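You operate a simulated robot arm through the tools that you are given. There is no shell and no other tool. Be economical: measure what you need, move in short steps, check, and stop when the job is done.

You are at the controls of a simulated robot arm. One attempt, no reset.

TASK
Pull the slide tray out, lift the pack with the rocker and sort it by its seam.
Fine: a good seam goes in the good tray, a scorched one in the reject tray; rock the pin down again.

It is judged by the outcome, as a careful person would: the job done as asked, and still so three seconds after it is handed in. It fails if anything else is knocked over, pushed out of place, dropped, spilled or broken.

THE ROBOT
A 7-joint arm with a two-finger parallel gripper, fixed in place. Base frame: the origin is at the foot of the arm, x ahead of it, y to its left, z up; the work surface is at about z = 0. Readings come in mm, rad, newtons and seconds.
With the tool pointing down near the work surface it reaches from about 220 to 580 mm from the base axis. Its first joint turns from -1.152 to 1.152 rad. Payload 2.5 kg.
Tool frame: the origin (TCP) lies between the finger pads and is the grasp point; the fingertips stand 23 mm ahead of it; z points along the fingers, y is the line along which they close. The gripper opens to 94 mm. The fingers are 38 mm wide and 10 mm thick; the gripper's body (54 by 96 mm) begins 39 mm behind the TCP.
Orientation is that of the tool frame in the base frame, as a unit quaternion [x, y, z, w]. With the fingers straight down and closing along the base's y, the tool's x points along the base's -x, its y along +y and its z along -z.

THE INTERFACE
- The arm moves only by the tool servo_tool. Its argument "motion" is a list of rows, each an object of numbers (a shift or turn left out is 0, a gripper value left out holds the last): "tx", "ty", "tz": the shift along the tool's x, y, z in units of 400 mm (1.0 is 400 mm); "rx", "ry", "rz": the turn, a rotation vector about the tool's x, y, z in units of 120 degrees (1.0 is 120 degrees); "gripper": the gripper command, from -1 (shut) to 1 (fully open), values between in proportion. In form: [{"tx": .., "ty": .., "tz": .., "rx": .., "ry": .., "rz": .., "gripper": ..}, ...]. A call has 1 to 20 rows; each row is the pose to reach, as a shift and turn from the pose commanded when the call began, along the tool's axes at that moment. A call with a number of a shift or a turn outside -1 to 1 is refused whole. Each row takes 0.2 s and may step no farther than 50 mm and 0.15 rad from the row before; otherwise, or with a gripper value out of range, the whole call is refused. A pose out of reach is approached as far as the arm can. The call stops where the force on the tool passes 40 N (or 10 N more than at its start, if that is more) or the arm is blocked; 0.2 s more then pass. Each finger travels about 108 mm/s and halts on what it meets, pressing with about 39 N; the grip force reading is that of the motor and also rises with nothing between the fingers. The clock runs only during rows and for 0.2 s after the last one: add rows that repeat a pose to give the fingers time. It gives the time, the measured TCP pose, the force on the tool (base axes), the opening and the grip force at its end, in the units of the frame above (readings bear some noise), with the torque about the TCP (base axes, N m) and any sound that the robot's microphone picked up.
- Cameras (640 x 400 px; columns grow to the right, rows downward): "scene" is fixed at [138.6, -441.1, 545.6]; the picture's right is [0.57, -0.82, 0.00], its down [-0.48, -0.33, -0.81] and it looks along [0.67, 0.46, -0.58] (base axes); focal length 316 px, centre (320, 200). "wrist" rides on the gripper at [86, 16, -75] in the tool frame; the picture's right is [-0.18, 0.98, 0.00], its down [-0.58, -0.11, -0.81] and it looks along [-0.79, -0.15, 0.59] (tool axes); focal length 243 px, centre (320, 200). There is no depth. A picture from a camera that has moved, and an enlarged one, comes with that camera's place and axes in the base frame and with its lens. The place of the scene camera against the robot may be out by one fixed shift of up to 18 mm in any direction.
- capture(camera): a new picture of that camera. No time passes.
- close_up(camera, box): a new picture of the part [left, top, right, bottom] of that camera's present view, enlarged. No time passes.
- hand_in(): hands the job in; it is judged then, once.

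Go step by step. Nothing tells you positions but the pictures and the camera data: compare them with the known pose of the tool, close in by small moves and look again before you grip or let go. The budget is 120 turns and 68 pictures, counting those below and the enlarged ones. Unless the task says otherwise, let go and move clear before handing in, and close with one line.

The tools are called after ">>>" by a JSON object that holds its "api" and its "payload". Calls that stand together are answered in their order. servo_tool: Moves the arm, as the interface text tells. Its arguments: {"type":"object","properties":{"motion":{"type":"array","items":{"type":"object","properties":{"tx":{"type":"number"},"ty":{"type":"number"},"tz":{"type":"number"},"rx":{"type":"number"},"ry":{"type":"number"},"rz":{"type":"number"},"gripper":{"type":"number"}}}}},"required":["motion"]} The other tools are called the same way: capture (camera) takes a picture; close_up (camera, box) takes an enlarged picture of a part of a camera's view; hand_in () hands the job in.

At the start:

```text
time_s: 0.0
position: [351.0, 226.4, 286.3]
orientation: [0.0, 1.0, 0.0, 0.0]
ft_force: [0.1, -0.2, 0.9]
moment: [-0.01, -0.03, -0.02]
grip_width: 94.0
grasp_force: 0.0
```

scene: 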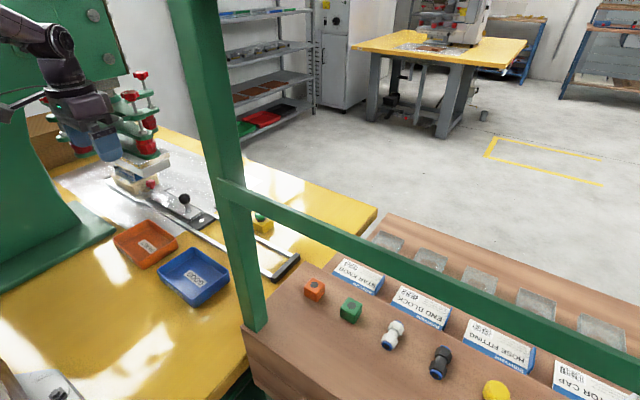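
wrist: 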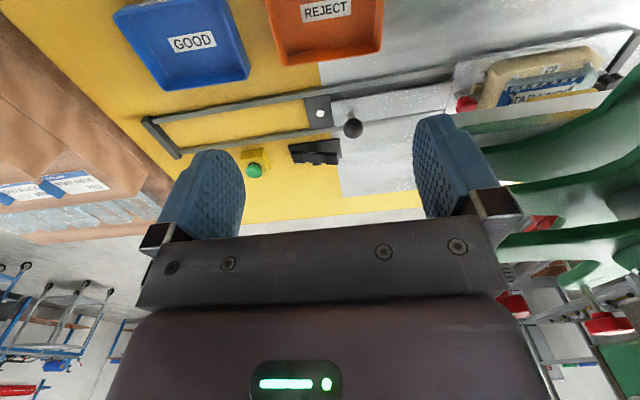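

The scene shows a slide rail with a knobbed tray, a rocker, a pack in a fixture under the press, and the blue GOOD and orange REJECT trays. I'll look closer before moving.

>>> {"api": "close_up", "payload": {"camera": "scene", "box": [40, 120, 310, 310]}}

>>> {"api": "close_up", "payload": {"camera": "wrist", "box": [120, 0, 640, 210]}}

```text
2.11 times, centred on (175, 215) of scene
camera zoom: at [138.6, -441.1, 545.6], right [0.57, -0.82, 0.0], down [-0.48, -0.33, -0.81], along [0.67, 0.46, -0.58], focal length 665 px, centre (625, 168)
```

zoom: 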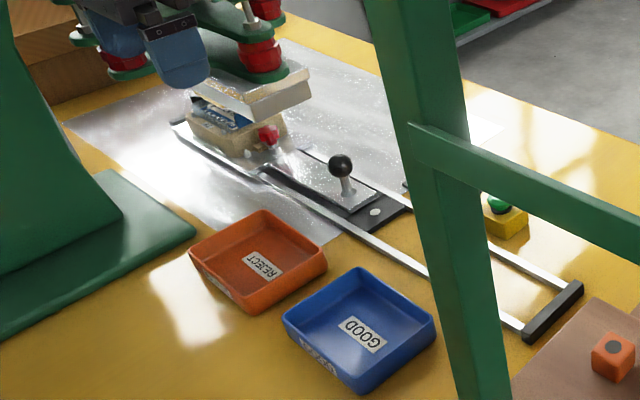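

```text
1.23 times, centred on (380, 105) of wrist
camera zoom: at [264.5, 243.5, 361.8], right [0.18, 0.98, 0.0], down [0.58, -0.11, 0.81], along [0.79, -0.15, -0.59], focal length 299 px, centre (246, 317)
```

zoom: 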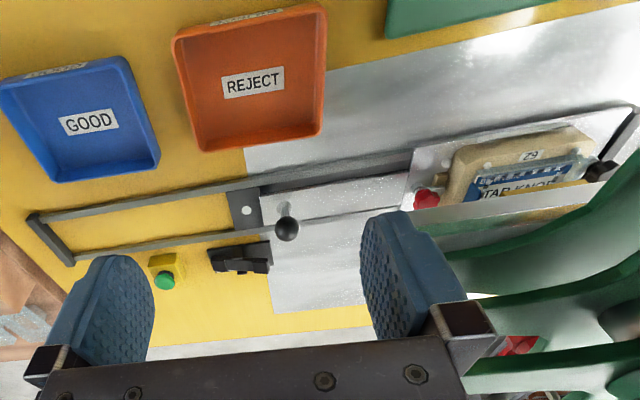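

>>> {"api": "close_up", "payload": {"camera": "wrist", "box": [230, 80, 430, 205]}}

>>> {"api": "close_up", "payload": {"camera": "wrist", "box": [430, 20, 640, 150]}}

>>> {"api": "close_up", "payload": {"camera": "scene", "box": [100, 150, 240, 237]}}

```text
3.20 times, centred on (330, 142) of wrist
camera zoom: at [264.5, 243.5, 361.8], right [0.18, 0.98, 0.0], down [0.58, -0.11, 0.81], along [0.79, -0.15, -0.59], focal length 776 px, centre (288, 384)
```

zoom: 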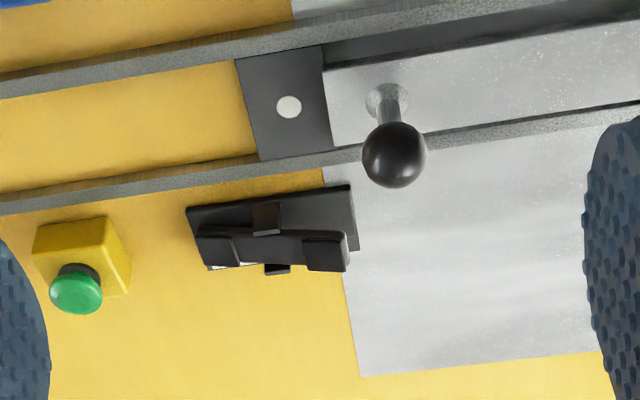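

```text
3.05 times, centred on (535, 85) of wrist
camera zoom: at [264.5, 243.5, 361.8], right [0.18, 0.98, 0.0], down [0.58, -0.11, 0.81], along [0.79, -0.15, -0.59], focal length 739 px, centre (-335, 550)
```

zoom: 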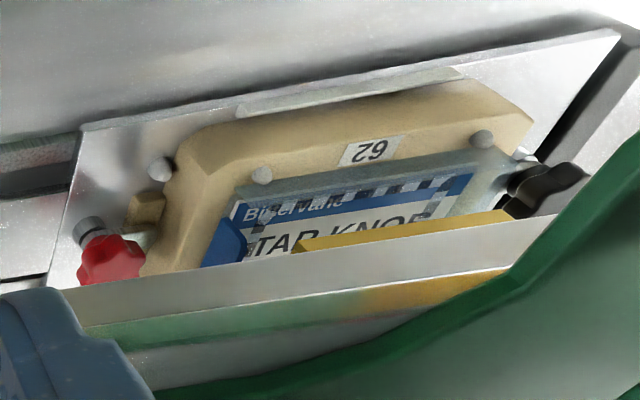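

```text
4.57 times, centred on (170, 194) of scene
camera zoom: at [138.6, -441.1, 545.6], right [0.57, -0.82, 0.0], down [-0.48, -0.33, -0.81], along [0.67, 0.46, -0.58], focal length 1444 px, centre (1006, 230)
```

zoom: 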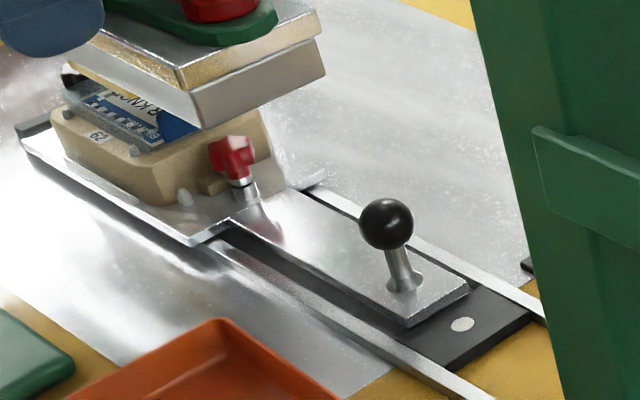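

The ball knob is near (503, 250, 54), and the pin plate near (500, 198) has the rocker beyond it. The tray pulls toward −y. Before that I'll move over in −y to see where the green post stands.

>>> {"api": "servo_tool", "payload": {"motion": [{"ty": -0.12}, {"ty": -0.24}, {"ty": -0.36}, {"ty": -0.44}, {"ty": -0.44}]}}

>>> {"api": "capture", "payload": {"camera": "wrist"}}

>>> {"api": "capture", "payload": {"camera": "scene"}}

```text
time_s: 1.2
position: [353.0, 49.0, 287.4]
orientation: [-0.001, 1.0, 0.0, 0.001]
ft_force: [-0.3, -0.2, 0.0]
moment: [0.0, 0.01, 0.03]
grip_width: 94.0
grasp_force: 0.1
```

```text
60 pictures are left
camera wrist: at [264.5, 65.9, 362.8], right [0.18, 0.98, 0.0], down [0.58, -0.11, 0.81], along [0.79, -0.15, -0.59], focal length 243 px, centre (320, 200)
```

wrist: 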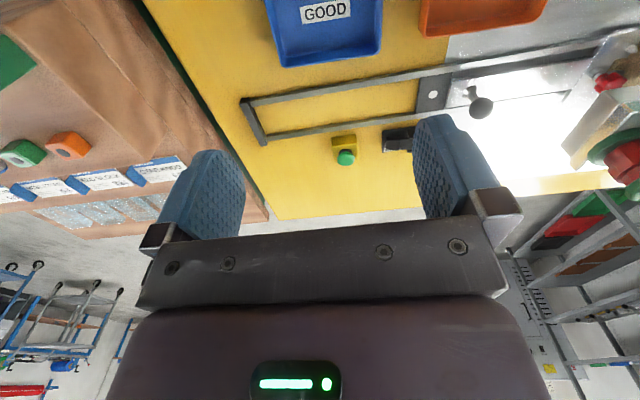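

```text
59 pictures are left
```

scene: 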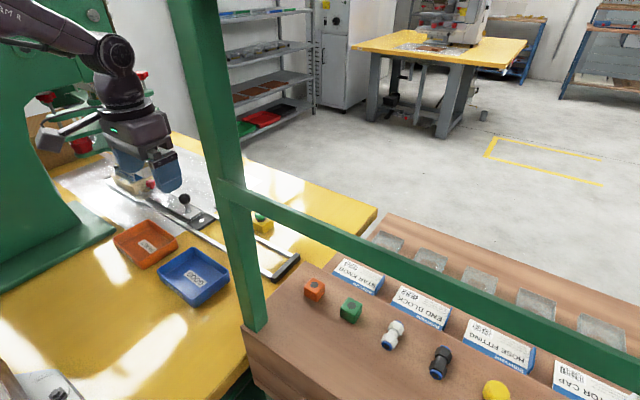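

The post stands at around y ≈ −200 on the side bench, clear of the pull path, so I'll keep the fingers narrower at the end of the pull. Next I'll hover over the knob.

>>> {"api": "servo_tool", "payload": {"motion": [{"tx": -0.05, "ty": 0.08, "tz": 0.03, "gripper": 0.3}, {"tx": -0.11, "ty": 0.16, "tz": 0.06}, {"tx": -0.17, "ty": 0.24, "tz": 0.1}, {"tx": -0.23, "ty": 0.32, "tz": 0.14}, {"tx": -0.29, "ty": 0.4, "tz": 0.18}, {"tx": -0.34, "ty": 0.46, "tz": 0.24}, {"tx": -0.375, "ty": 0.5, "tz": 0.31}, {"tx": -0.375, "ty": 0.5, "tz": 0.34}, {"tx": -0.375, "ty": 0.5, "tz": 0.34}]}}

>>> {"api": "capture", "payload": {"camera": "wrist"}}

>>> {"api": "close_up", "payload": {"camera": "scene", "box": [80, 100, 280, 225]}}

```text
time_s: 3.2
position: [501.5, 253.0, 151.0]
orientation: [0.0, 1.0, 0.0, 0.0]
ft_force: [0.1, 1.0, 0.6]
moment: [0.0, 0.0, 0.02]
grip_width: 61.2
grasp_force: 0.0
```

```text
58 pictures are left
camera wrist: at [415.6, 268.2, 226.3], right [0.18, 0.98, 0.0], down [0.58, -0.11, 0.81], along [0.79, -0.15, -0.59], focal length 243 px, centre (320, 200)
```

wrist: 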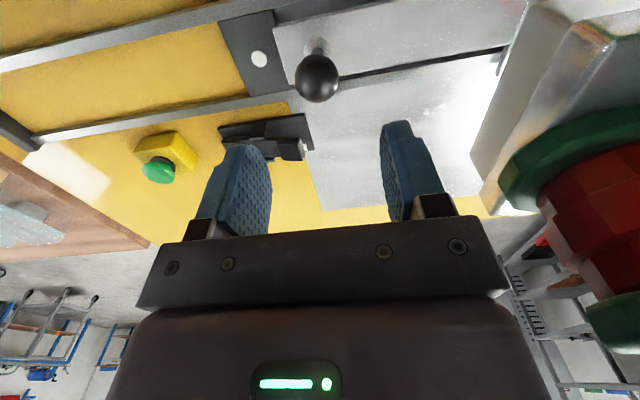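

```text
3.20 times, centred on (180, 162) of scene
camera zoom: at [138.7, -441.1, 545.6], right [0.57, -0.82, 0.0], down [-0.48, -0.33, -0.81], along [0.67, 0.46, -0.58], focal length 1011 px, centre (768, 320)
```

zoom: 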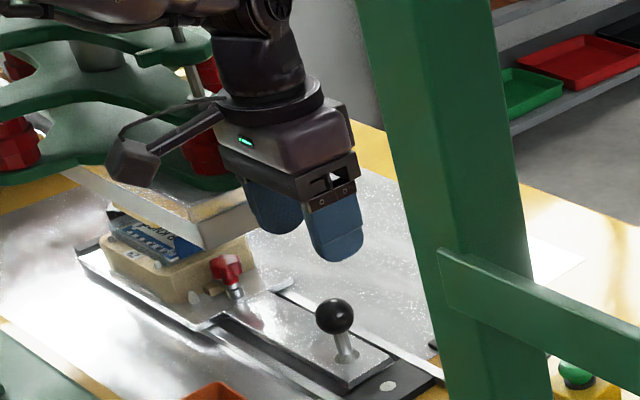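

The ball is confirmed at about (502, 250, 54). I'll descend over it and close.

>>> {"api": "servo_tool", "payload": {"motion": [{"ty": -0.0075, "tz": 0.08}, {"ty": -0.0075, "tz": 0.16}, {"ty": -0.0075, "tz": 0.2425}, {"ty": -0.0075, "tz": 0.2425}, {"ty": -0.0075, "tz": 0.2425, "gripper": -0.35}, {"ty": -0.0075, "tz": 0.2425, "gripper": -0.5}, {"ty": -0.0075, "tz": 0.2425, "gripper": -0.5}]}}

>>> {"api": "capture", "payload": {"camera": "wrist"}}

```text
time_s: 4.8
position: [503.9, 247.5, 54.8]
orientation: [-0.001, 1.0, 0.001, 0.001]
ft_force: [0.4, 4.0, -4.6]
moment: [0.2, -0.62, 0.02]
grip_width: 30.3
grasp_force: 45.0
```

```text
56 pictures are left
camera wrist: at [416.8, 264.5, 128.8], right [0.18, 0.98, 0.0], down [0.58, -0.11, 0.81], along [0.79, -0.15, -0.59], focal length 243 px, centre (320, 200)
```

wrist: 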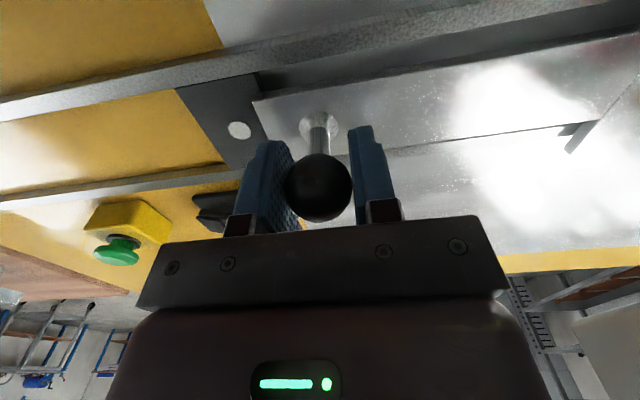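

The knob is gripped at 30 mm. I'll start pulling gently along −y.

>>> {"api": "servo_tool", "payload": {"motion": [{"ty": -0.02}, {"ty": -0.045}, {"ty": -0.075}, {"ty": -0.105}, {"ty": -0.13}, {"ty": -0.15}]}}

>>> {"api": "capture", "payload": {"camera": "scene"}}

```text
time_s: 6.2
position: [503.2, 187.5, 53.2]
orientation: [-0.001, 1.0, 0.001, 0.002]
ft_force: [10.4, 1.3, 2.3]
moment: [0.07, -0.53, 0.07]
grip_width: 30.3
grasp_force: 45.2
```

```text
55 pictures are left
```

scene: 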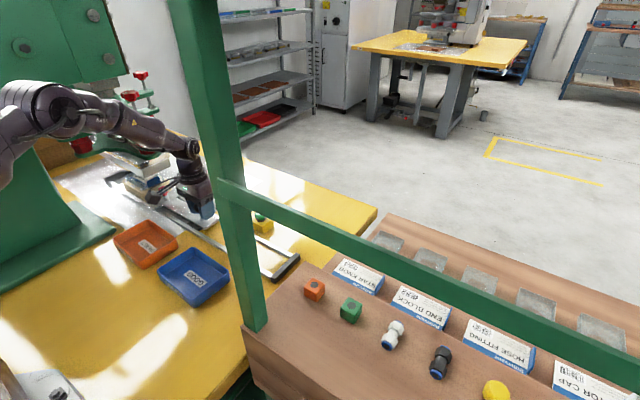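

>>> {"api": "servo_tool", "payload": {"motion": [{"tx": -0.002, "ty": -0.03}, {"tx": -0.003, "ty": -0.07}, {"tx": -0.003, "ty": -0.11}, {"tx": -0.003, "ty": -0.15}, {"tx": -0.003, "ty": -0.19}, {"tx": -0.003, "ty": -0.23}, {"tx": -0.003, "ty": -0.27}, {"tx": -0.003, "ty": -0.31}, {"tx": -0.003, "ty": -0.34}, {"tx": -0.003, "ty": -0.36}]}}

>>> {"api": "capture", "payload": {"camera": "scene"}}

>>> {"api": "capture", "payload": {"camera": "wrist"}}

```text
time_s: 8.4
position: [503.2, 44.0, 52.7]
orientation: [0.0, 1.0, 0.0, 0.001]
ft_force: [-7.1, 1.9, 24.4]
moment: [0.02, 0.84, -0.1]
grip_width: 30.2
grasp_force: 44.8
```

```text
54 pictures are left
```

scene: 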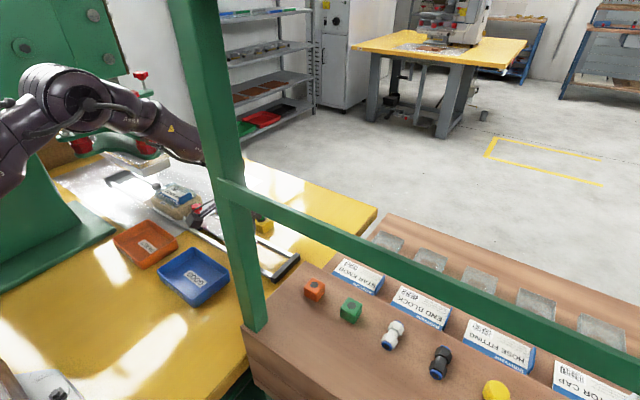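

```text
53 pictures are left
camera wrist: at [416.8, 59.8, 128.0], right [0.18, 0.98, 0.0], down [0.58, -0.11, 0.81], along [0.79, -0.15, -0.59], focal length 243 px, centre (320, 200)
```

wrist: 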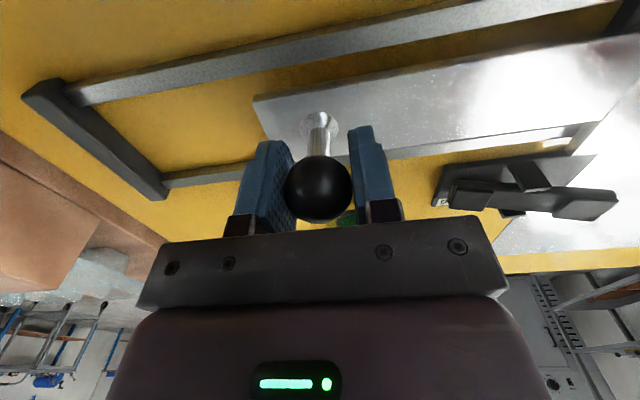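

Smooth so far. There is a slight upward load, so I'll ease up 1 mm and pull on toward the end stop.

>>> {"api": "servo_tool", "payload": {"motion": [{"tx": 0.001, "tz": -0.003, "ty": -0.03}, {"tx": 0.001, "tz": -0.003, "ty": -0.07}, {"tx": 0.001, "tz": -0.003, "ty": -0.11}, {"tx": 0.001, "tz": -0.003, "ty": -0.15}, {"tx": 0.001, "tz": -0.003, "ty": -0.18}, {"tx": 0.001, "tz": -0.003, "ty": -0.2}, {"tx": 0.001, "tz": -0.003, "ty": -0.215}, {"tx": 0.001, "tz": -0.003, "ty": -0.225}, {"tx": 0.001, "tz": -0.003, "ty": -0.235}, {"tx": 0.001, "tz": -0.003, "ty": -0.245}, {"tx": 0.001, "tz": -0.003, "ty": -0.255}, {"tx": 0.001, "tz": -0.003, "ty": -0.265}]}}

>>> {"api": "capture", "payload": {"camera": "scene"}}

>>> {"api": "capture", "payload": {"camera": "wrist"}}

```text
time_s: 11.0
position: [502.6, -49.0, 53.9]
orientation: [-0.006, 1.0, 0.009, -0.003]
ft_force: [1.4, 0.1, -1.0]
moment: [-0.08, 0.09, 0.0]
grip_width: 30.0
grasp_force: 45.3
stopped in row 12: the force on the tool passed its limit at 42 N (the readings are from after the stop); the commanded pose is now the measured one
```

```text
52 pictures are left
```

scene: 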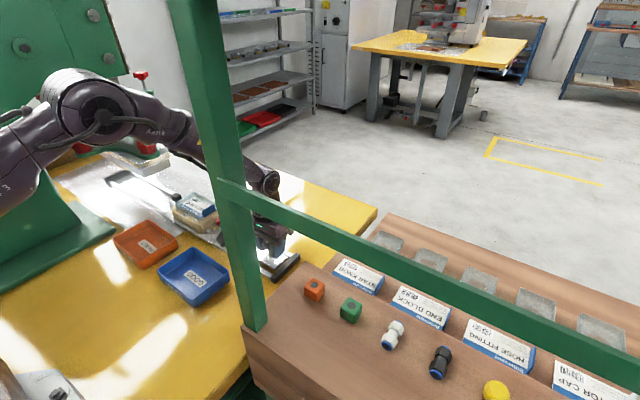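

```text
51 pictures are left
camera wrist: at [415.6, -35.5, 130.2], right [0.17, 0.98, 0.02], down [0.59, -0.12, 0.8], along [0.79, -0.13, -0.6], focal length 243 px, centre (320, 200)
```

wrist: 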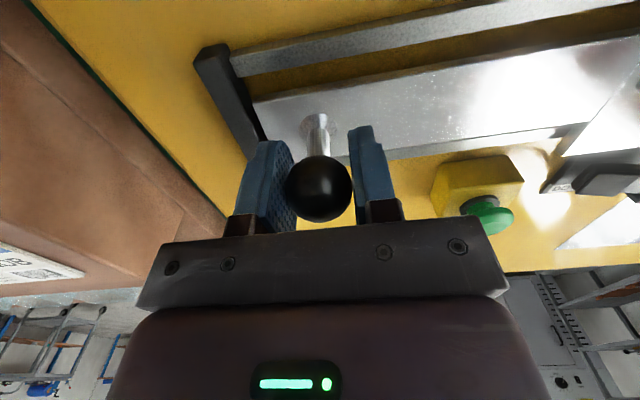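

The tray is at its end stop with the ball at y ≈ −49. I'll release and rise.

>>> {"api": "servo_tool", "payload": {"motion": [{"gripper": 0.15}, {"gripper": 0.15}, {"gripper": 0.15, "tz": -0.05}, {"tz": -0.12}, {"tz": -0.22}, {"tz": -0.32}, {"tz": -0.4}, {"tz": -0.4}]}}

```text
time_s: 12.8
position: [502.4, -52.8, 213.0]
orientation: [-0.005, 1.0, 0.008, -0.002]
ft_force: [-0.3, 0.0, -0.6]
moment: [0.0, -0.01, -0.03]
grip_width: 53.8
grasp_force: 0.1
```

>>> {"api": "servo_tool", "payload": {"motion": [{"rx": 0.0076, "ry": -0.002, "rz": 0.0048, "tx": 0.02, "ty": 0.1, "tz": -0.02}, {"rx": 0.0076, "ry": -0.002, "rz": 0.0048, "tx": 0.05, "ty": 0.2, "tz": -0.05}, {"rx": 0.0076, "ry": -0.002, "rz": 0.0048, "tx": 0.08, "ty": 0.31, "tz": -0.055}, {"rx": 0.0076, "ry": -0.002, "rz": 0.0048, "tx": 0.11, "ty": 0.42, "tz": -0.055}, {"rx": 0.0076, "ry": -0.002, "rz": 0.0048, "tx": 0.14, "ty": 0.52, "tz": -0.055}, {"rx": 0.0076, "ry": -0.002, "rz": 0.0048, "tx": 0.155, "ty": 0.62, "tz": -0.055}, {"rx": 0.0076, "ry": -0.002, "rz": 0.0048, "tx": 0.155, "ty": 0.7, "tz": -0.055}, {"rx": 0.0076, "ry": -0.002, "rz": 0.0048, "tx": 0.155, "ty": 0.7, "tz": -0.055}]}}

>>> {"api": "capture", "payload": {"camera": "wrist"}}

>>> {"api": "close_up", "payload": {"camera": "scene", "box": [100, 150, 300, 275]}}

```text
time_s: 14.6
position: [438.2, 226.1, 242.1]
orientation: [0.0, 1.0, 0.0, 0.0]
ft_force: [0.1, -0.5, -0.4]
moment: [0.01, 0.02, 0.0]
grip_width: 54.0
grasp_force: 0.0
```

```text
50 pictures are left
camera wrist: at [350.8, 241.5, 318.3], right [0.18, 0.98, 0.0], down [0.58, -0.11, 0.81], along [0.79, -0.15, -0.59], focal length 243 px, centre (320, 200)
```

wrist: 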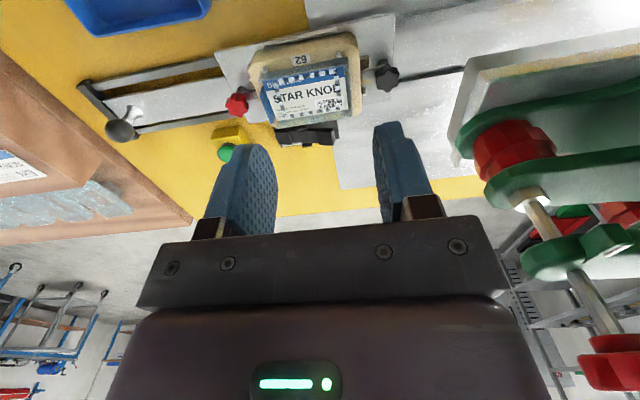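

```text
3.20 times, centred on (200, 212) of scene
camera zoom: at [138.7, -441.1, 545.6], right [0.57, -0.82, 0.0], down [-0.48, -0.33, -0.81], along [0.67, 0.46, -0.58], focal length 1011 px, centre (704, 160)
```

zoom: 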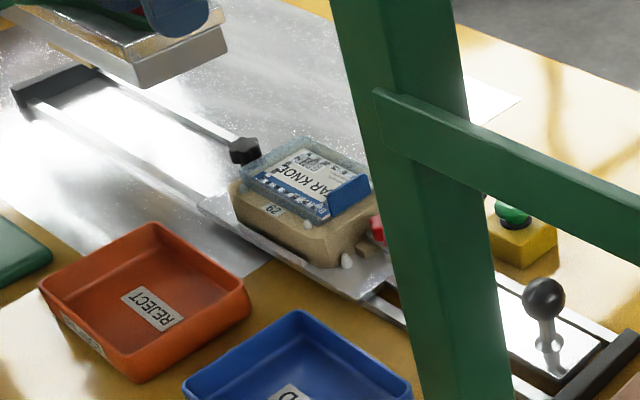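

>>> {"api": "close_up", "payload": {"camera": "wrist", "box": [210, 20, 410, 155]}}

>>> {"api": "close_up", "payload": {"camera": "wrist", "box": [245, 50, 365, 130]}}

>>> {"api": "close_up", "payload": {"camera": "wrist", "box": [270, 110, 350, 155]}}

```text
2.96 times, centred on (310, 88) of wrist
camera zoom: at [350.8, 241.5, 318.3], right [0.18, 0.98, 0.0], down [0.58, -0.11, 0.81], along [0.79, -0.15, -0.59], focal length 719 px, centre (350, 533)
```

zoom: 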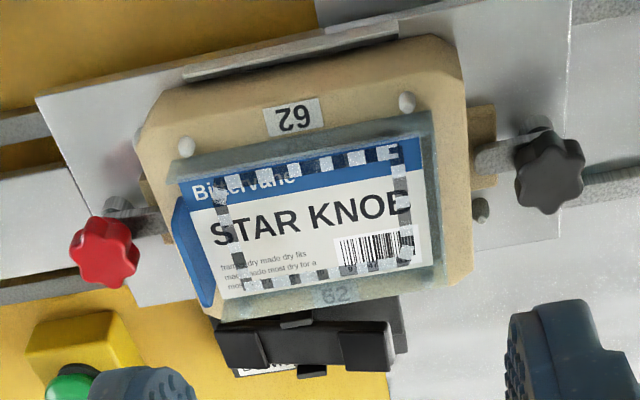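

```text
5.00 times, centred on (305, 90) of wrist
camera zoom: at [350.8, 241.5, 318.3], right [0.18, 0.98, 0.0], down [0.58, -0.11, 0.81], along [0.79, -0.15, -0.59], focal length 1213 px, centre (395, 750)
```

zoom: 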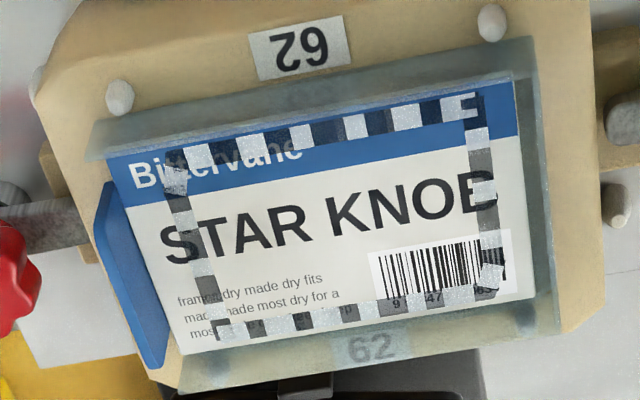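

```text
8.00 times, centred on (310, 132) of wrist
camera zoom: at [350.8, 241.5, 318.3], right [0.18, 0.98, 0.0], down [0.58, -0.11, 0.81], along [0.79, -0.15, -0.59], focal length 1941 px, centre (400, 740)
```

zoom: 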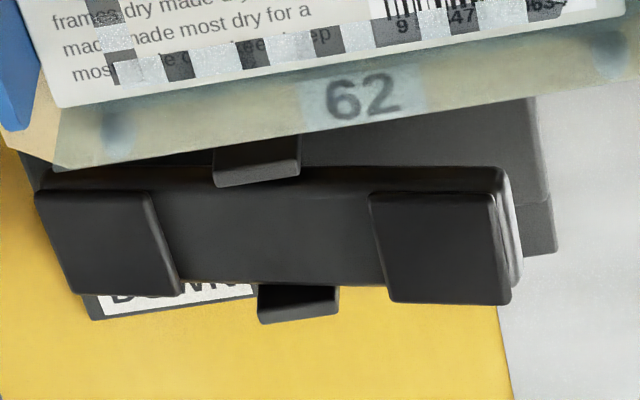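

The seam will be easier to judge once the pack is lifted. The rocker's "UP" pad is at about (578, 205, 37) and its DOWN pad at (577, 141, 21). I'll close the fingers and test reach above the UP pad at a safe height.

>>> {"api": "servo_tool", "payload": {"motion": [{"tx": -0.08, "ty": -0.02, "tz": 0.04, "gripper": -1}, {"tx": -0.17, "ty": -0.04, "tz": 0.08}, {"tx": -0.26, "ty": -0.0525, "tz": 0.14}, {"tx": -0.33, "ty": -0.0525, "tz": 0.2, "ry": -0.03}, {"tx": -0.335, "ty": -0.0525, "tz": 0.26, "ry": -0.06}, {"tx": -0.335, "ty": -0.0525, "tz": 0.3, "ry": -0.08}, {"tx": -0.335, "ty": -0.0525, "tz": 0.3, "ry": -0.08}]}}

>>> {"api": "capture", "payload": {"camera": "wrist"}}

>>> {"api": "close_up", "payload": {"camera": "scene", "box": [100, 120, 300, 245]}}

```text
time_s: 16.2
position: [573.3, 206.3, 121.7]
orientation: [0.001, 0.997, 0.001, 0.083]
ft_force: [-0.1, 0.6, 0.3]
moment: [0.03, 0.02, -0.03]
grip_width: 0.0
grasp_force: 39.1
```

```text
45 pictures are left
camera wrist: at [473.8, 222.2, 181.9], right [0.18, 0.98, 0.03], down [0.44, -0.11, 0.89], along [0.88, -0.15, -0.45], focal length 243 px, centre (320, 200)
```

wrist: 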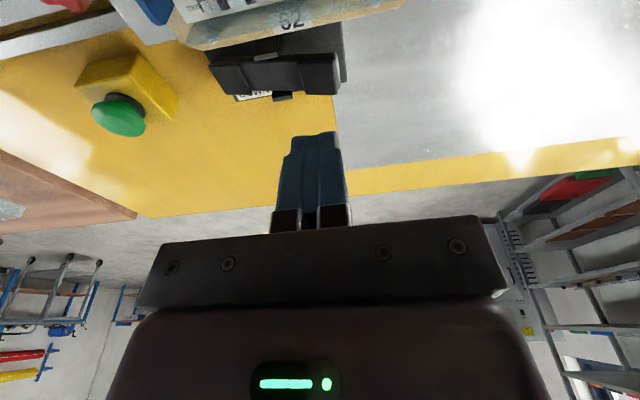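

```text
3.20 times, centred on (200, 182) of scene
camera zoom: at [138.6, -441.1, 545.6], right [0.57, -0.82, 0.0], down [-0.48, -0.33, -0.81], along [0.67, 0.46, -0.58], focal length 1011 px, centre (704, 256)
```

zoom: 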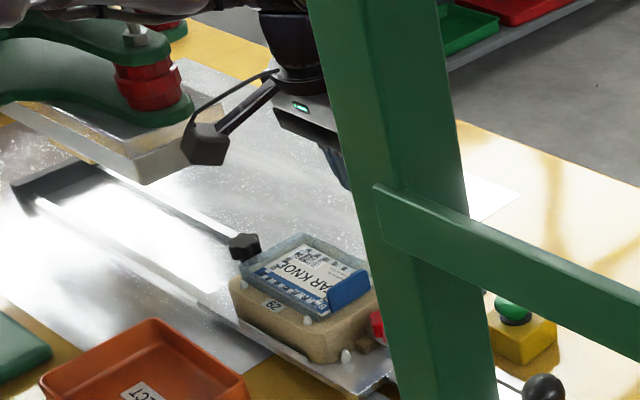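

>>> {"api": "close_up", "payload": {"camera": "wrist", "box": [200, 0, 360, 110]}}

```text
3.64 times, centred on (280, 55) of wrist
camera zoom: at [473.8, 222.2, 181.9], right [0.18, 0.98, 0.03], down [0.44, -0.11, 0.89], along [0.88, -0.15, -0.45], focal length 882 px, centre (466, 727)
```

zoom: 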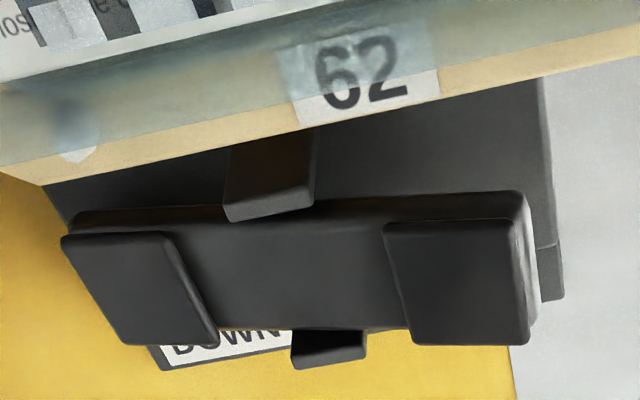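

The label under the −y pad reads DOWN, and that end is currently pressed. I'll press the +y pad straight down in small steps.

>>> {"api": "servo_tool", "payload": {"motion": [{"tx": 0.008, "tz": 0.049, "ty": -0.005}, {"tx": 0.0158, "tz": 0.0936, "ty": -0.005}, {"tx": 0.0228, "tz": 0.1356, "ty": -0.005}, {"tx": 0.0257, "tz": 0.1528, "ty": -0.005}, {"tx": 0.0274, "tz": 0.1627, "ty": -0.005}, {"tx": 0.029, "tz": 0.1725, "ty": -0.005}, {"tx": 0.0307, "tz": 0.1824, "ty": -0.005}, {"tx": 0.0324, "tz": 0.1922, "ty": -0.005}, {"tx": 0.0332, "tz": 0.197, "ty": -0.005}, {"tx": 0.034, "tz": 0.202, "ty": -0.005}]}}

>>> {"api": "capture", "payload": {"camera": "wrist"}}

>>> {"api": "close_up", "payload": {"camera": "scene", "box": [100, 120, 300, 245]}}

```text
time_s: 17.8
position: [573.0, 202.7, 50.9]
orientation: [0.002, 0.997, -0.002, 0.081]
ft_force: [-5.1, -1.8, 5.9]
moment: [-0.12, 0.17, -0.04]
grip_width: 0.1
grasp_force: 38.2
stopped in row 8: the force on the tool passed its limit at 47 N (the readings are from after the stop); the commanded pose is now the measured one
```

```text
42 pictures are left
camera wrist: at [474.6, 219.5, 111.4], right [0.18, 0.98, 0.03], down [0.44, -0.11, 0.89], along [0.88, -0.15, -0.45], focal length 243 px, centre (320, 200)
```

wrist: 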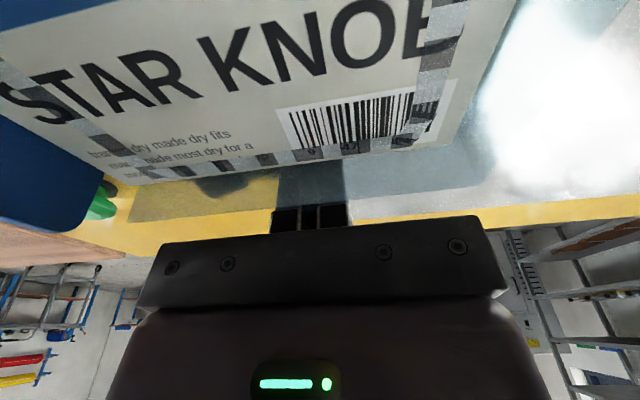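

```text
3.20 times, centred on (200, 182) of scene
camera zoom: at [138.6, -441.1, 545.6], right [0.57, -0.82, 0.0], down [-0.48, -0.33, -0.81], along [0.67, 0.46, -0.58], focal length 1011 px, centre (704, 256)
```

zoom: 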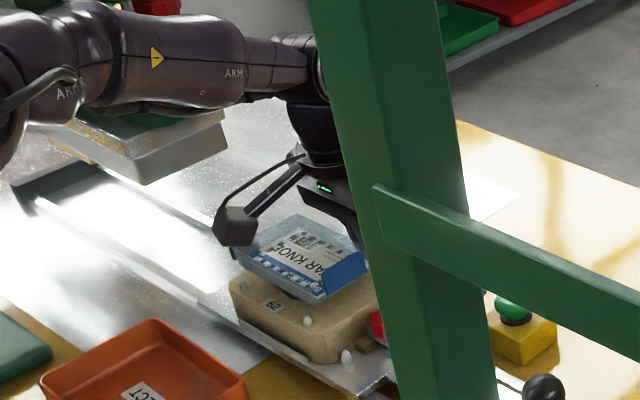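

The pack has risen. I'll go straight up and away without touching it.

>>> {"api": "servo_tool", "payload": {"motion": [{"tx": -0.005, "tz": -0.03}, {"tx": -0.0166, "tz": -0.0986}, {"tx": -0.0332, "tz": -0.1972}, {"tx": -0.05, "tz": -0.2958}, {"tx": -0.05, "tz": -0.2958}]}}

>>> {"api": "capture", "payload": {"camera": "wrist"}}

>>> {"api": "close_up", "payload": {"camera": "scene", "box": [140, 160, 260, 235]}}

```text
time_s: 19.0
position: [573.3, 203.7, 171.4]
orientation: [-0.001, 0.997, -0.001, 0.081]
ft_force: [0.8, 0.7, 0.0]
moment: [-0.04, -0.01, 0.01]
grip_width: 0.0
grasp_force: 39.1
```

```text
40 pictures are left
camera wrist: at [474.5, 220.1, 230.5], right [0.18, 0.98, 0.03], down [0.44, -0.11, 0.89], along [0.88, -0.15, -0.45], focal length 243 px, centre (320, 200)
```

wrist: 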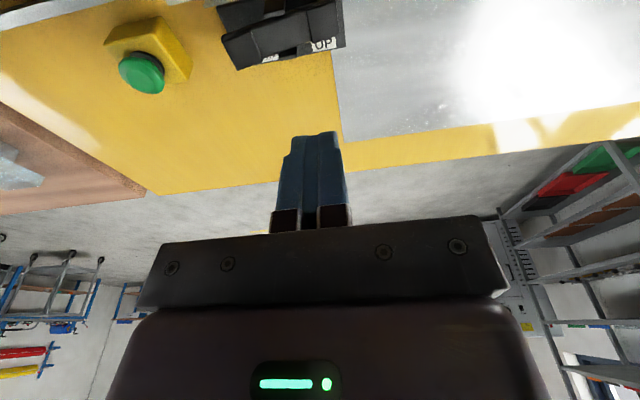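

```text
5.33 times, centred on (200, 198) of scene
camera zoom: at [138.6, -441.1, 545.6], right [0.57, -0.82, 0.0], down [-0.48, -0.33, -0.81], along [0.67, 0.46, -0.58], focal length 1684 px, centre (960, 213)
```

zoom: 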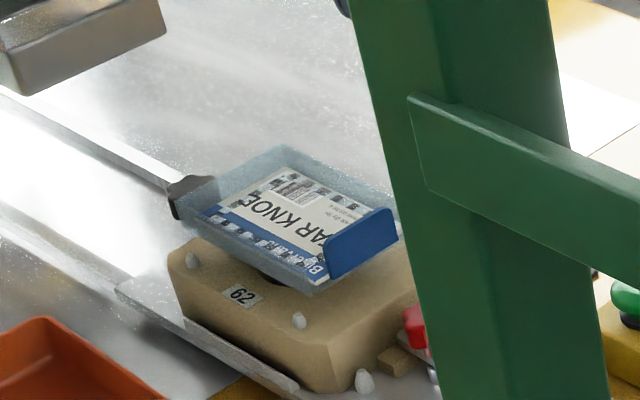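

>>> {"api": "servo_tool", "payload": {"motion": [{"tx": -0.018, "tz": -0.11}, {"tx": 0.06, "tz": -0.18, "ry": 0.02}, {"tx": 0.15, "tz": -0.2, "ry": 0.04, "ty": 0.02}, {"tx": 0.23, "tz": -0.215, "ry": 0.06, "ty": 0.03}, {"tx": 0.3, "tz": -0.226, "ry": 0.08, "ty": 0.04}, {"tx": 0.3, "tz": -0.226, "ry": 0.08, "ty": 0.04}]}}

>>> {"api": "close_up", "payload": {"camera": "wrist", "box": [200, 0, 420, 140]}}

```text
time_s: 20.4
position: [438.2, 219.3, 242.3]
orientation: [0.0, 1.0, -0.001, -0.002]
ft_force: [-0.2, -0.1, 0.0]
moment: [-0.02, 0.01, -0.01]
grip_width: 0.1
grasp_force: 38.9
```

```text
2.86 times, centred on (310, 70) of wrist
camera zoom: at [351.4, 235.6, 317.6], right [0.19, 0.98, 0.0], down [0.58, -0.11, 0.8], along [0.79, -0.15, -0.59], focal length 693 px, centre (349, 571)
```

zoom: 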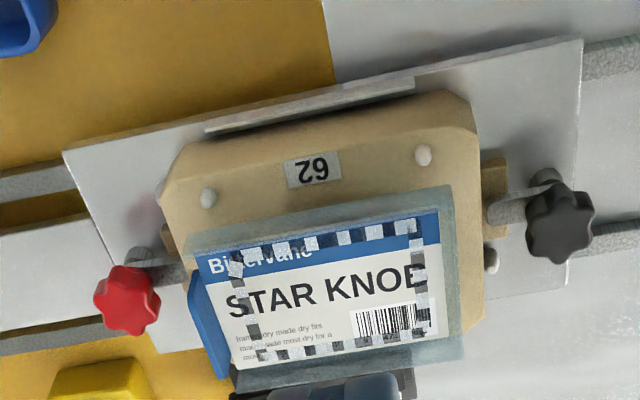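

>>> {"api": "servo_tool", "payload": {"motion": [{"tx": -0.08, "ty": -0.02, "tz": 0.07}, {"tx": -0.16, "ty": -0.04, "tz": 0.14}, {"tx": -0.2125, "ty": -0.0475, "tz": 0.205}, {"tx": -0.2125, "ty": -0.0475, "tz": 0.205}]}}

>>> {"api": "close_up", "payload": {"camera": "wrist", "box": [200, 0, 440, 150]}}

```text
time_s: 21.4
position: [524.2, 196.2, 154.7]
orientation: [0.001, 1.0, -0.001, -0.001]
ft_force: [0.0, 0.7, 0.0]
moment: [-0.03, 0.0, 0.01]
grip_width: 0.0
grasp_force: 39.1
```

```text
2.67 times, centred on (320, 75) of wrist
camera zoom: at [438.0, 214.0, 229.9], right [0.19, 0.98, 0.0], down [0.58, -0.11, 0.8], along [0.79, -0.15, -0.59], focal length 647 px, centre (320, 533)
```

zoom: 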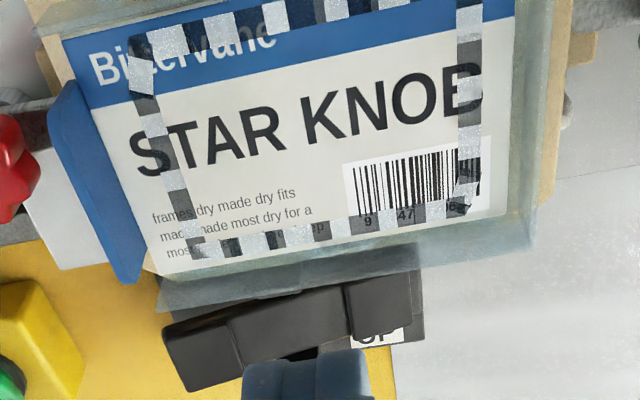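

>>> {"api": "close_up", "payload": {"camera": "wrist", "box": [215, 0, 315, 62]}}

>>> {"api": "close_up", "payload": {"camera": "wrist", "box": [310, 0, 410, 62]}}

>>> {"api": "close_up", "payload": {"camera": "wrist", "box": [250, 50, 400, 120]}}

```text
6.40 times, centred on (265, 31) of wrist
camera zoom: at [438.0, 214.0, 229.9], right [0.19, 0.98, 0.0], down [0.58, -0.11, 0.8], along [0.79, -0.15, -0.59], focal length 1553 px, centre (672, 1282)
```

zoom: 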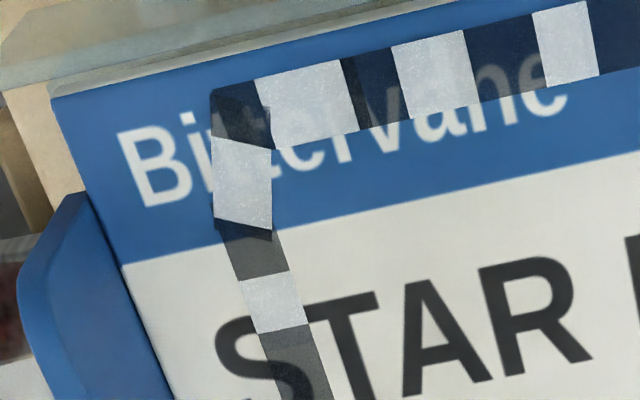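

```text
6.40 times, centred on (360, 31) of wrist
camera zoom: at [438.0, 214.0, 229.9], right [0.19, 0.98, 0.0], down [0.58, -0.11, 0.8], along [0.79, -0.15, -0.59], focal length 1553 px, centre (64, 1282)
```

zoom: 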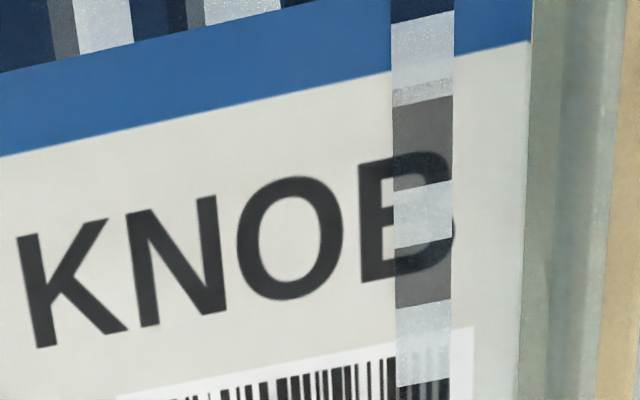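

```text
4.27 times, centred on (325, 85) of wrist
camera zoom: at [438.0, 214.0, 229.9], right [0.19, 0.98, 0.0], down [0.58, -0.11, 0.8], along [0.79, -0.15, -0.59], focal length 1035 px, centre (299, 691)
```

zoom: 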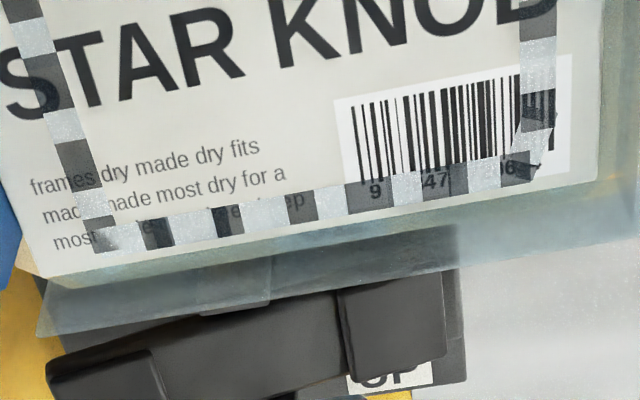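

The seam looks even and grey all round, with no browning so far. Before gripping I want a low side view of the raised pack for its thickness and edge.

>>> {"api": "servo_tool", "payload": {"motion": [{"tx": 0.05, "tz": -0.08}, {"tx": 0.15, "tz": -0.08}, {"tx": 0.25, "tz": -0.08, "ry": -0.05}, {"tx": 0.31, "tz": -0.04, "ry": -0.1}, {"tx": 0.31, "tz": 0.05, "ry": -0.15}, {"tx": 0.31, "tz": 0.12, "ry": -0.2}, {"tx": 0.31, "tz": 0.16, "ry": -0.2083}, {"tx": 0.31, "tz": 0.16, "ry": -0.2083}]}}

>>> {"api": "capture", "payload": {"camera": "wrist"}}

>>> {"api": "close_up", "payload": {"camera": "wrist", "box": [200, 80, 420, 220]}}

```text
time_s: 23.2
position: [400.7, 202.7, 94.0]
orientation: [0.0, 0.977, -0.002, 0.215]
ft_force: [0.1, 0.2, -0.8]
moment: [-0.04, 0.01, 0.02]
grip_width: 0.0
grasp_force: 38.9
```

```text
33 pictures are left
camera wrist: at [289.8, 218.5, 125.4], right [0.17, 0.98, 0.07], down [0.19, -0.11, 0.98], along [0.97, -0.15, -0.2], focal length 243 px, centre (320, 200)
```

wrist: 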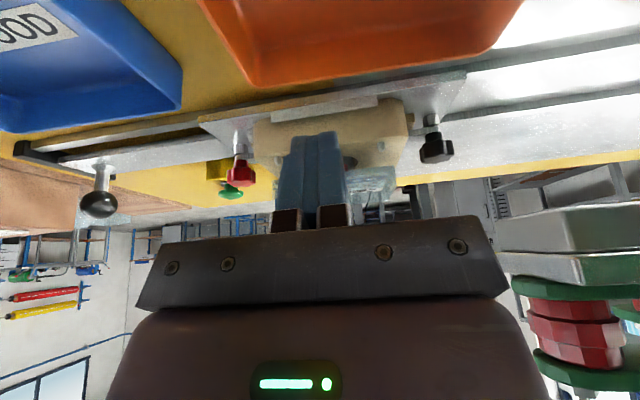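

```text
2.86 times, centred on (310, 150) of wrist
camera zoom: at [289.8, 218.5, 125.4], right [0.17, 0.98, 0.07], down [0.19, -0.11, 0.98], along [0.97, -0.15, -0.2], focal length 693 px, centre (349, 343)
```

zoom: 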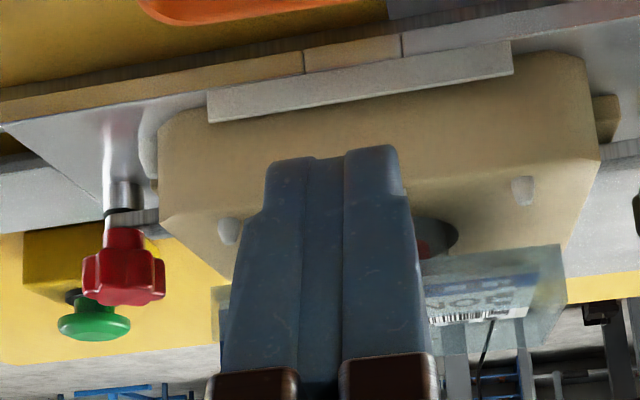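

>>> {"api": "servo_tool", "payload": {"motion": [{"ty": 0.1}, {"ty": 0.19}, {"ty": 0.19}]}}

>>> {"api": "close_up", "payload": {"camera": "wrist", "box": [120, 100, 320, 240]}}

```text
time_s: 24.0
position: [400.6, 278.6, 92.4]
orientation: [0.002, 0.977, -0.001, 0.215]
ft_force: [0.2, 0.0, -0.2]
moment: [0.0, 0.01, -0.01]
grip_width: 0.0
grasp_force: 38.7
```

```text
2.86 times, centred on (220, 170) of wrist
camera zoom: at [289.9, 295.6, 123.4], right [0.17, 0.98, 0.08], down [0.19, -0.11, 0.98], along [0.97, -0.15, -0.2], focal length 693 px, centre (606, 286)
```

zoom: 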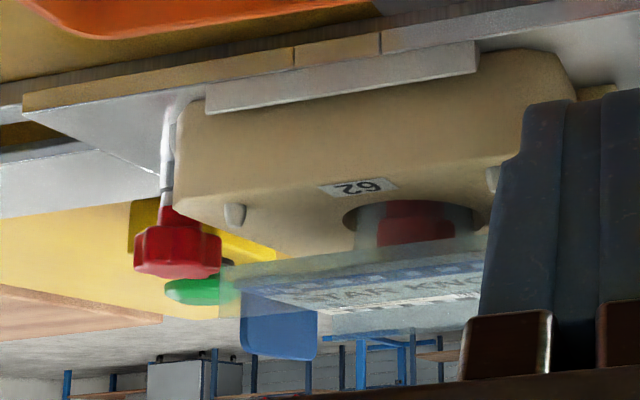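

The pack is a clear tray about 71 × 97 mm (x 468–539, y 150–249). Its walls span z ≈ 67–83, above the nest top at about 50. I'll grip it across x, so I'll rise, level the tool and turn it 90°.

>>> {"api": "servo_tool", "payload": {"motion": [{"tx": -0.04, "tz": -0.08}, {"tx": -0.09, "tz": -0.16, "ry": 0.05}, {"tx": -0.15, "tz": -0.23, "ty": -0.05, "ry": 0.1}, {"tx": -0.25, "tz": -0.2425, "ty": -0.1, "ry": 0.15}, {"tx": -0.25, "tz": -0.2425, "ty": -0.195, "ry": 0.207}, {"tx": -0.25, "tz": -0.2425, "ty": -0.195, "ry": 0.207}]}}

>>> {"api": "servo_tool", "payload": {"motion": [{"rz": -0.07}, {"rz": -0.14}, {"rz": -0.21}, {"rz": -0.28}, {"rz": -0.35, "gripper": 1}, {"rz": -0.42}, {"rz": -0.49}, {"rz": -0.56}, {"rz": -0.63}, {"rz": -0.7}, {"rz": -0.75}, {"rz": -0.75}]}}

```text
time_s: 25.4
position: [451.4, 196.9, 224.9]
orientation: [0.001, 1.0, -0.001, 0.0]
ft_force: [1.3, -0.5, 0.7]
moment: [0.03, -0.03, 0.01]
grip_width: 0.0
grasp_force: 39.4
```

```text
time_s: 28.0
position: [450.9, 197.8, 224.8]
orientation: [-0.707, 0.707, -0.001, -0.003]
ft_force: [-0.6, -0.3, 0.1]
moment: [0.02, 0.0, 0.01]
grip_width: 94.4
grasp_force: 0.1
```

>>> {"api": "servo_tool", "payload": {"motion": [{"ty": -0.06, "tx": -0.005, "tz": 0.06}, {"ty": -0.13, "tx": -0.005, "tz": 0.12}, {"ty": -0.13, "tx": -0.005, "tz": 0.18}, {"ty": -0.13, "tx": -0.005, "tz": 0.18}]}}

>>> {"api": "capture", "payload": {"camera": "wrist"}}

>>> {"api": "close_up", "payload": {"camera": "scene", "box": [120, 120, 280, 220]}}

```text
time_s: 29.0
position: [499.8, 201.2, 151.5]
orientation: [-0.706, 0.708, 0.0, -0.002]
ft_force: [-0.5, 0.9, 0.0]
moment: [0.01, 0.01, -0.01]
grip_width: 93.8
grasp_force: 0.0
```

```text
30 pictures are left
camera wrist: at [484.2, 115.4, 226.8], right [-0.98, 0.19, 0.0], down [0.11, 0.58, 0.8], along [0.15, 0.79, -0.59], focal length 243 px, centre (320, 200)
```

wrist: 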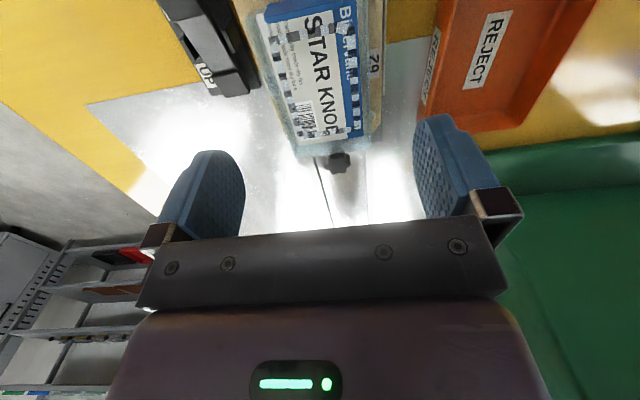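

```text
4.00 times, centred on (200, 170) of scene
camera zoom: at [138.7, -441.1, 545.6], right [0.57, -0.82, 0.0], down [-0.48, -0.33, -0.81], along [0.67, 0.46, -0.58], focal length 1263 px, centre (800, 320)
```

zoom: 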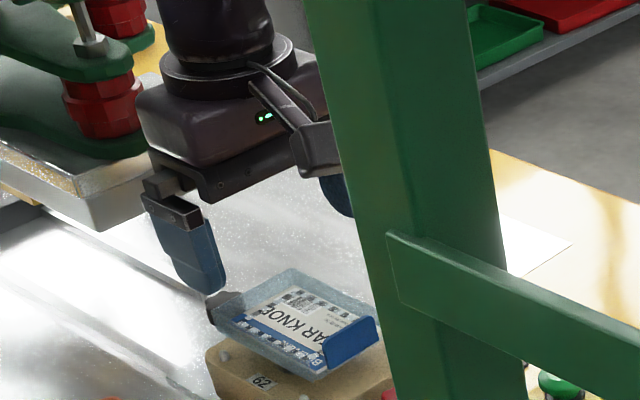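

>>> {"api": "close_up", "payload": {"camera": "wrist", "box": [225, 0, 415, 165]}}

```text
2.42 times, centred on (320, 82) of wrist
camera zoom: at [484.2, 115.4, 226.8], right [-0.98, 0.19, 0.0], down [0.11, 0.58, 0.8], along [0.15, 0.79, -0.59], focal length 588 px, centre (320, 485)
```

zoom: 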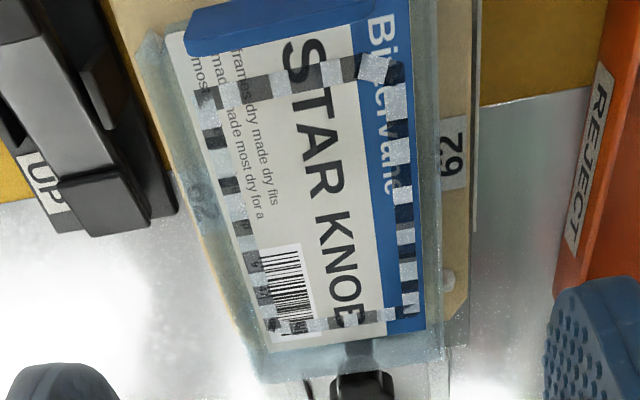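

Fingers straddle the pack in x. I'll descend to wall height and check before closing.

>>> {"api": "servo_tool", "payload": {"motion": [{"ty": -0.002, "tz": 0.06}, {"ty": -0.002, "tz": 0.12}, {"ty": -0.002, "tz": 0.155}, {"ty": -0.002, "tz": 0.178}, {"ty": -0.002, "tz": 0.178}]}}

>>> {"api": "capture", "payload": {"camera": "wrist"}}

>>> {"api": "close_up", "payload": {"camera": "scene", "box": [130, 140, 250, 230]}}

```text
time_s: 30.2
position: [503.2, 200.9, 78.9]
orientation: [-0.706, 0.708, 0.0, -0.001]
ft_force: [-0.8, 0.1, -0.3]
moment: [0.0, -0.02, 0.0]
grip_width: 94.0
grasp_force: 0.0
```

```text
27 pictures are left
camera wrist: at [487.3, 113.8, 155.4], right [-0.98, 0.19, 0.0], down [0.11, 0.58, 0.8], along [0.15, 0.79, -0.59], focal length 243 px, centre (320, 200)
```

wrist: 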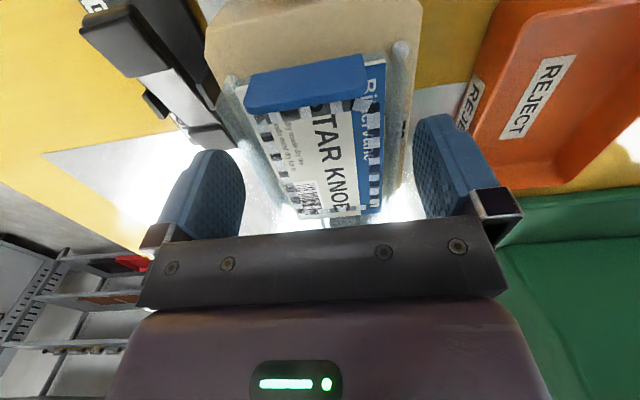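

```text
4.44 times, centred on (190, 185) of scene
camera zoom: at [138.6, -441.1, 545.6], right [0.57, -0.82, 0.0], down [-0.48, -0.33, -0.81], along [0.67, 0.46, -0.58], focal length 1404 px, centre (898, 267)
```

zoom: 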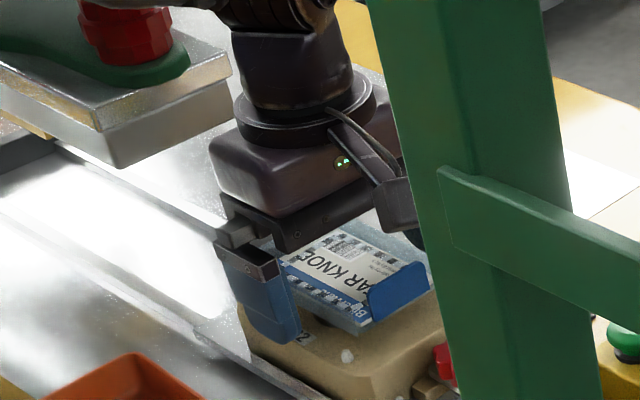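

>>> {"api": "servo_tool", "payload": {"motion": [{"gripper": 0.6}, {"gripper": 0.45}, {"gripper": 0.3}, {"gripper": 0.25}]}}

>>> {"api": "capture", "payload": {"camera": "wrist"}}

```text
time_s: 31.2
position: [503.6, 200.6, 79.9]
orientation: [-0.707, 0.708, 0.0, -0.001]
ft_force: [0.2, 0.0, -0.1]
moment: [-0.02, 0.03, -0.01]
grip_width: 61.2
grasp_force: 39.1
```

```text
25 pictures are left
camera wrist: at [487.3, 113.8, 155.5], right [-0.98, 0.19, 0.0], down [0.11, 0.58, 0.8], along [0.15, 0.79, -0.59], focal length 243 px, centre (320, 200)
```

wrist: 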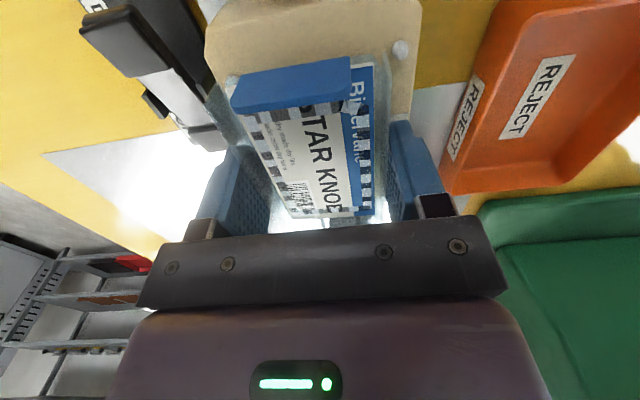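

The grip closed on something 61 mm wide. I'll tighten the command and lift slowly to check.

>>> {"api": "servo_tool", "payload": {"motion": [{"gripper": 0.1}, {"gripper": 0.1}, {"tz": -0.02}, {"tz": -0.05}, {"tz": -0.09}, {"tz": -0.13}, {"tz": -0.15}]}}

>>> {"api": "close_up", "payload": {"camera": "scene", "box": [120, 110, 260, 230]}}

>>> {"api": "capture", "payload": {"camera": "wrist"}}

```text
time_s: 32.8
position: [504.0, 199.5, 138.7]
orientation: [-0.707, 0.708, 0.0, -0.001]
ft_force: [-0.4, -0.6, 0.5]
moment: [0.0, 0.02, 0.0]
grip_width: 60.9
grasp_force: 39.2
```

```text
3.33 times, centred on (190, 170) of scene
camera zoom: at [138.6, -441.1, 545.6], right [0.57, -0.82, 0.0], down [-0.48, -0.33, -0.81], along [0.67, 0.46, -0.58], focal length 1053 px, centre (753, 300)
```

zoom: 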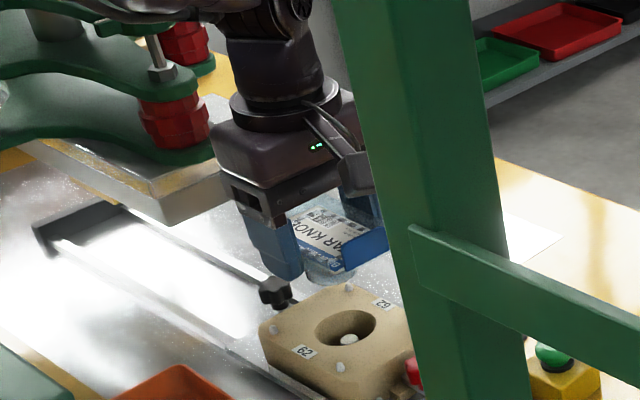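

```text
23 pictures are left
camera wrist: at [486.9, 114.3, 214.8], right [-0.98, 0.19, 0.0], down [0.11, 0.58, 0.8], along [0.15, 0.79, -0.59], focal length 243 px, centre (320, 200)
```

wrist: 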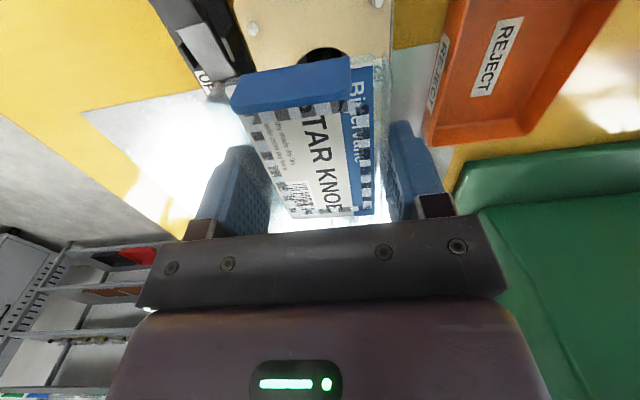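

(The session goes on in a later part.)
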